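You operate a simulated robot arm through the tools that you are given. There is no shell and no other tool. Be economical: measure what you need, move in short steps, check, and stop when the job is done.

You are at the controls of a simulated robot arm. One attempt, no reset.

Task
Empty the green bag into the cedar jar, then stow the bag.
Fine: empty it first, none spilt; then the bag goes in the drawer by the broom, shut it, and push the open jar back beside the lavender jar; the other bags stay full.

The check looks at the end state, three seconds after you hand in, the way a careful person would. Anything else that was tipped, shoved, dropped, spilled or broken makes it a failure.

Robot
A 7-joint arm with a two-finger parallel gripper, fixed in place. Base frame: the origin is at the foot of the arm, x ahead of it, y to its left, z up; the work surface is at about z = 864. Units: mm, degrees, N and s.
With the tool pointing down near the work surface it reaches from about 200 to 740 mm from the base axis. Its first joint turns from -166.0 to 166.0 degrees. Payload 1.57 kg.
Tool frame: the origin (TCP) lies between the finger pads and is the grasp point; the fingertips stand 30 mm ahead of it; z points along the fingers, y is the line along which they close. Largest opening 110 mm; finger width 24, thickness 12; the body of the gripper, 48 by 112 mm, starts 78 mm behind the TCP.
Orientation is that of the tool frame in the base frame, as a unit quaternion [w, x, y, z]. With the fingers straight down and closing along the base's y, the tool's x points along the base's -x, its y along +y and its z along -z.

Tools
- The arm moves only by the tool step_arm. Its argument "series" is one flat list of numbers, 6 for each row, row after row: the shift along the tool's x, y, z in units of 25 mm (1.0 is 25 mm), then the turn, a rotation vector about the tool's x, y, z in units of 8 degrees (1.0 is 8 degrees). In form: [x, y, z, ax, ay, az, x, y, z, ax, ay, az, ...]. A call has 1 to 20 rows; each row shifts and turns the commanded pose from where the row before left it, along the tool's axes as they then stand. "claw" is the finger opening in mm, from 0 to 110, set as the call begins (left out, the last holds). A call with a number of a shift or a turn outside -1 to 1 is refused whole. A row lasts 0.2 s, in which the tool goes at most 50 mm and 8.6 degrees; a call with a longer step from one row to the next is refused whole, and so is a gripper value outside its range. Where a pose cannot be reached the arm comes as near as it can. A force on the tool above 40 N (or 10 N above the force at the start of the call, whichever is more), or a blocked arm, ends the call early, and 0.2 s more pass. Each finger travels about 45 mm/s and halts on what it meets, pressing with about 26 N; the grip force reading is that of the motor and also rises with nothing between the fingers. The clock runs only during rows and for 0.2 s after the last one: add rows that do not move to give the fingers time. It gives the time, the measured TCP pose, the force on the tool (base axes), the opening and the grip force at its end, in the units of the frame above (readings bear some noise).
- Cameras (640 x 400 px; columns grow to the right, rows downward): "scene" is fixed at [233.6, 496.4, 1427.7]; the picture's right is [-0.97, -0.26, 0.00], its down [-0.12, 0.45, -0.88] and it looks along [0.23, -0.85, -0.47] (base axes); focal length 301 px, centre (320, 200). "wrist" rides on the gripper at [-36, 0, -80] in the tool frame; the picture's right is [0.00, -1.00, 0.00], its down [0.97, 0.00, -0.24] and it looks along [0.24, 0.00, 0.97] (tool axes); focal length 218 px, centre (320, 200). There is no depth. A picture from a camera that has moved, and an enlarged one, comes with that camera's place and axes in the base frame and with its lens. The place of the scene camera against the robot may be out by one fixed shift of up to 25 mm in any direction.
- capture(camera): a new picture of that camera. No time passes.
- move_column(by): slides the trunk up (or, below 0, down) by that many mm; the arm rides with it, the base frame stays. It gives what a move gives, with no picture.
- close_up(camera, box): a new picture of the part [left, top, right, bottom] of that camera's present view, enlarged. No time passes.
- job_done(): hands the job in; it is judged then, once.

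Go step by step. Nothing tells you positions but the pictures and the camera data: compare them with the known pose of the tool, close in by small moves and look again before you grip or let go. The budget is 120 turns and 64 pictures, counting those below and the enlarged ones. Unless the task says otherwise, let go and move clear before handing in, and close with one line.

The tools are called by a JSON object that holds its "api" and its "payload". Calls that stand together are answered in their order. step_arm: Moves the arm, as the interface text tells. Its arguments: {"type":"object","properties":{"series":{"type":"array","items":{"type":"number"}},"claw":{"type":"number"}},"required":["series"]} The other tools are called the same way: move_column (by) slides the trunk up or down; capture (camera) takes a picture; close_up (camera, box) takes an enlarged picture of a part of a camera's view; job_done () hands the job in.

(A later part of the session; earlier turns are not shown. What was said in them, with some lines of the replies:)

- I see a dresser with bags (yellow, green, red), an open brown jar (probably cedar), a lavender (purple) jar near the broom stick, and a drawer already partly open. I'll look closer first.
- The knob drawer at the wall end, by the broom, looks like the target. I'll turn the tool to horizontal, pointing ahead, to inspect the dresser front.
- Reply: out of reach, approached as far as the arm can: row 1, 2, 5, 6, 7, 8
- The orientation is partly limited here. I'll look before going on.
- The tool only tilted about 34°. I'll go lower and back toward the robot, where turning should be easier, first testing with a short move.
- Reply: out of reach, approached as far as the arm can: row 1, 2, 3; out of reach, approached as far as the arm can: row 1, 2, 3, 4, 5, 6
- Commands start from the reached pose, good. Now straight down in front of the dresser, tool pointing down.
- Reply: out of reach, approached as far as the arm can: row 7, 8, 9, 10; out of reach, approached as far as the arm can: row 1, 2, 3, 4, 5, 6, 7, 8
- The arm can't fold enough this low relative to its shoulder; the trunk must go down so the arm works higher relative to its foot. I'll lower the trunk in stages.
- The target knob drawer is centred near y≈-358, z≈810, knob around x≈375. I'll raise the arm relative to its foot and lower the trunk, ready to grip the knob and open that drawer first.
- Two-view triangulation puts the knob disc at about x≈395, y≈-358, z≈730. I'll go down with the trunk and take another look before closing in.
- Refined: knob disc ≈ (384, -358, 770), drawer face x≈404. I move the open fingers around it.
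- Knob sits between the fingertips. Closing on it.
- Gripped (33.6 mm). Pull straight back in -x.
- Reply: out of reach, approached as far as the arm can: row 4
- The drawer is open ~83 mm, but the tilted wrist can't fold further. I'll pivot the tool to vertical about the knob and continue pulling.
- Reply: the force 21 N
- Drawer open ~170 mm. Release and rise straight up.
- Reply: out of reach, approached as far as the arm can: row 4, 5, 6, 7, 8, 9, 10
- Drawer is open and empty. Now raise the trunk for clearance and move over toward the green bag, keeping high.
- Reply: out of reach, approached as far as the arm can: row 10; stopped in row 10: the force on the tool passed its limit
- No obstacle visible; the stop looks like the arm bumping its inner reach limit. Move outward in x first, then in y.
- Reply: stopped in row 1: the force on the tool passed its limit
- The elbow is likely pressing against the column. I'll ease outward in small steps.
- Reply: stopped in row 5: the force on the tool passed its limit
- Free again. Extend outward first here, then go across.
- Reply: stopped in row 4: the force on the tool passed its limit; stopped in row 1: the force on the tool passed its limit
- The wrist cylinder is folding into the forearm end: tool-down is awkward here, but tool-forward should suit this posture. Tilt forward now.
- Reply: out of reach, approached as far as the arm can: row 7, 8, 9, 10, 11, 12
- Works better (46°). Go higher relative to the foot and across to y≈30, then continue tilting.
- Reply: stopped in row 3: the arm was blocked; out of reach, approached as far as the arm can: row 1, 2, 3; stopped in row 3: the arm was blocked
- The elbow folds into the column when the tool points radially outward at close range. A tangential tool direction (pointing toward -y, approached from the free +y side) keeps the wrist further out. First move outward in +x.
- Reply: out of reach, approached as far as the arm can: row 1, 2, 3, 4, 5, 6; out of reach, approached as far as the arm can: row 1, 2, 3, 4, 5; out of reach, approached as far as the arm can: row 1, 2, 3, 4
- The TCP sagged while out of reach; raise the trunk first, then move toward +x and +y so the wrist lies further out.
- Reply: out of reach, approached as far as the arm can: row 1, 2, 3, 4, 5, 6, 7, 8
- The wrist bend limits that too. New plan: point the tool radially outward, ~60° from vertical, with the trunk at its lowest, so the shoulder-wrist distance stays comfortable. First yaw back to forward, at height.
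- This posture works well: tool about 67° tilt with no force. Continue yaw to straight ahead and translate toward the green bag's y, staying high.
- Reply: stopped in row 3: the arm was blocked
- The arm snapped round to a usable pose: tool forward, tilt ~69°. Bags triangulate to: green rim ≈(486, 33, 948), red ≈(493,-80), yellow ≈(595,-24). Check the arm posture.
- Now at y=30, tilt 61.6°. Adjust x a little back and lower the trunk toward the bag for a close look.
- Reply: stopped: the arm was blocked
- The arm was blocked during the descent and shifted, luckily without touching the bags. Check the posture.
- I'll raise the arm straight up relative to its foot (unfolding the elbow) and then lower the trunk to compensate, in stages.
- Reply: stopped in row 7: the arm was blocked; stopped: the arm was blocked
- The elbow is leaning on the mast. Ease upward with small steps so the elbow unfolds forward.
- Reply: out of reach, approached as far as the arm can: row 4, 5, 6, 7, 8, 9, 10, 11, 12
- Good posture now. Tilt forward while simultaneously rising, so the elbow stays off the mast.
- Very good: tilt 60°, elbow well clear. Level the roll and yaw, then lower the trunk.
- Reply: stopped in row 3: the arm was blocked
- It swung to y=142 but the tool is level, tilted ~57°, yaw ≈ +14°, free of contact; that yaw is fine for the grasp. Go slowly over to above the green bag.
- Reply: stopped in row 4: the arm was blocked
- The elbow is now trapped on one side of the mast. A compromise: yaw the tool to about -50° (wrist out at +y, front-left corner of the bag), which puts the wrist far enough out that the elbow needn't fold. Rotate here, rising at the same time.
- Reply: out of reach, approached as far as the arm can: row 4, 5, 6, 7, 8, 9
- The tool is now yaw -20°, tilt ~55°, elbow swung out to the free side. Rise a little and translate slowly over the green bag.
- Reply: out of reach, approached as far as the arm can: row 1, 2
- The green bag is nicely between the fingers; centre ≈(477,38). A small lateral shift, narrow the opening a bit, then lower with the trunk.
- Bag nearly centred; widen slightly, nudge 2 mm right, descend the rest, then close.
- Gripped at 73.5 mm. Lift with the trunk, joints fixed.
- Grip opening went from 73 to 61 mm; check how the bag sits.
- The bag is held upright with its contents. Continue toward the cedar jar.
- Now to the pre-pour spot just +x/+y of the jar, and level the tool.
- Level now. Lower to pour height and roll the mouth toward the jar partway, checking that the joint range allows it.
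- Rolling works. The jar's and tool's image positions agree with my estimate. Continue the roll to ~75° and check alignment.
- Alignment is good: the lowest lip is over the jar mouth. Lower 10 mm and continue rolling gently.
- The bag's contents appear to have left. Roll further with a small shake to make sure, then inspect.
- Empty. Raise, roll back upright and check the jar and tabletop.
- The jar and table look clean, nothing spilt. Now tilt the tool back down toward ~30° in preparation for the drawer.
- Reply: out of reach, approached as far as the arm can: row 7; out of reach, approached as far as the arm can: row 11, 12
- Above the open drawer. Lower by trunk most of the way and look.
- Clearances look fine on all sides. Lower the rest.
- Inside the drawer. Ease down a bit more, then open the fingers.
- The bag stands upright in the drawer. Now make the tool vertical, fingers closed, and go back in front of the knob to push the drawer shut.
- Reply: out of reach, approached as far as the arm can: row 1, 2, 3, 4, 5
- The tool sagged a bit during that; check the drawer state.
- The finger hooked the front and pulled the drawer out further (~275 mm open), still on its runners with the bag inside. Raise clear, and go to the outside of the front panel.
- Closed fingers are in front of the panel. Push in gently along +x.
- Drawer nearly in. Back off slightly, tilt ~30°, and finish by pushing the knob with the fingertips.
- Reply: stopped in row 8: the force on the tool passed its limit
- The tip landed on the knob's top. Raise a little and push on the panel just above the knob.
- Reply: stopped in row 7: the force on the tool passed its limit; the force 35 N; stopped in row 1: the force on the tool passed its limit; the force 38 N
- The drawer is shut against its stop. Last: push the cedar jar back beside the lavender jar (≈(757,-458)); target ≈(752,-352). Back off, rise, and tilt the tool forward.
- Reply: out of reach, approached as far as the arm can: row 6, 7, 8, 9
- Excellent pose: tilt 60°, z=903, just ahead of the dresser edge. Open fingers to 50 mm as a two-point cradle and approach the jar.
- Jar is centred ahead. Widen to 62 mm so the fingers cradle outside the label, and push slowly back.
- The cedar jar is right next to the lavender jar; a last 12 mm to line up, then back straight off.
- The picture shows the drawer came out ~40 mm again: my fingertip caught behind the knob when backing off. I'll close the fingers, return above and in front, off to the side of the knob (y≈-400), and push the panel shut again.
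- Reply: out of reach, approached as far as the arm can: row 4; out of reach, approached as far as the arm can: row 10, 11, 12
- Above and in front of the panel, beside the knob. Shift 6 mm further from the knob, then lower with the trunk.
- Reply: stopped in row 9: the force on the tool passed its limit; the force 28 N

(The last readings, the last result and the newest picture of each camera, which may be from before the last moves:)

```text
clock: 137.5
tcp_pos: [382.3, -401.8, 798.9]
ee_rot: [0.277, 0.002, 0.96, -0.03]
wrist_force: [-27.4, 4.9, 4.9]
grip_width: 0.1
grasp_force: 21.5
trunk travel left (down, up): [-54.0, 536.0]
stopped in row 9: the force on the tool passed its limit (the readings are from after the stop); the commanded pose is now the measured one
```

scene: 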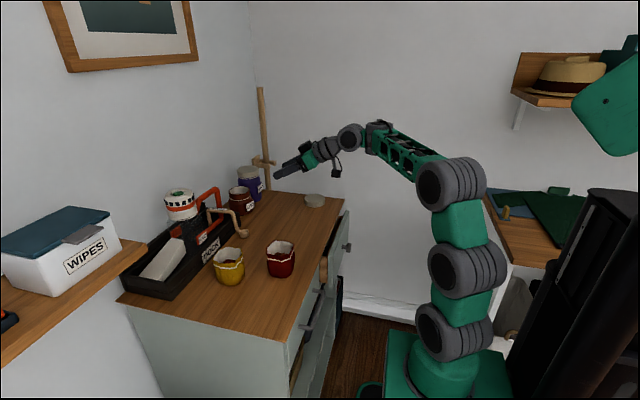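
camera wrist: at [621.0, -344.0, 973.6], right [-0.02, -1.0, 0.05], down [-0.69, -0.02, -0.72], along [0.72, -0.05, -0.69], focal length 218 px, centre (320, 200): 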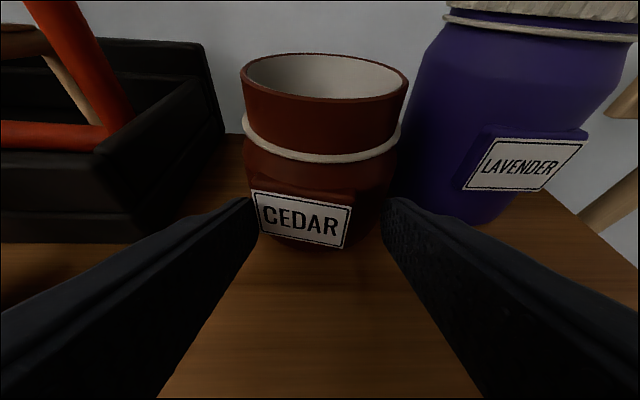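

Stopped at the same position as the full stop earlier: the drawer is shut. Back straight off (clear of the knob by ~15 mm) and raise.

{"api": "step_arm", "payload": {"series": [0.3, -0.02, -0.2, 0, 0, 0, 0.6, -0.03, -0.38, 0, 0, 0, 0.6, -0.03, -0.38, 0, 0, 0, 0.6, -0.03, -0.38, 0, 0, 0]}}

{"api": "move_column", "payload": {"by": 230}}

```text
clock: 138.5
tcp_pos: [323.1, -402.0, 798.7]
ee_rot: [0.277, 0.002, 0.961, -0.028]
wrist_force: [0.1, -0.9, 0.2]
grip_width: 0.0
grasp_force: 21.3
trunk travel left (down, up): [-54.0, 536.0]
```

```text
clock: 140.9
tcp_pos: [323.6, -402.2, 1028.0]
ee_rot: [0.277, 0.002, 0.96, -0.028]
wrist_force: [0.1, 1.0, -0.3]
grip_width: 0.0
grasp_force: 20.8
trunk travel left (down, up): [-284.0, 306.0]
```

The bag is stowed, the drawer was pushed to its stop and the arm is clear of everything. I'm handing in.

{"api": "job_done", "payload": {}}

```text
The job is handed in.
```

I emptied the green bag into the cedar jar with no spill visible, put the bag in the drawer by the broom, and pushed the open jar back beside the lavender jar. The drawer slipped open about 40 mm after I first shut it; I pushed it back to the same stop, but had no pictures left to see it shut.
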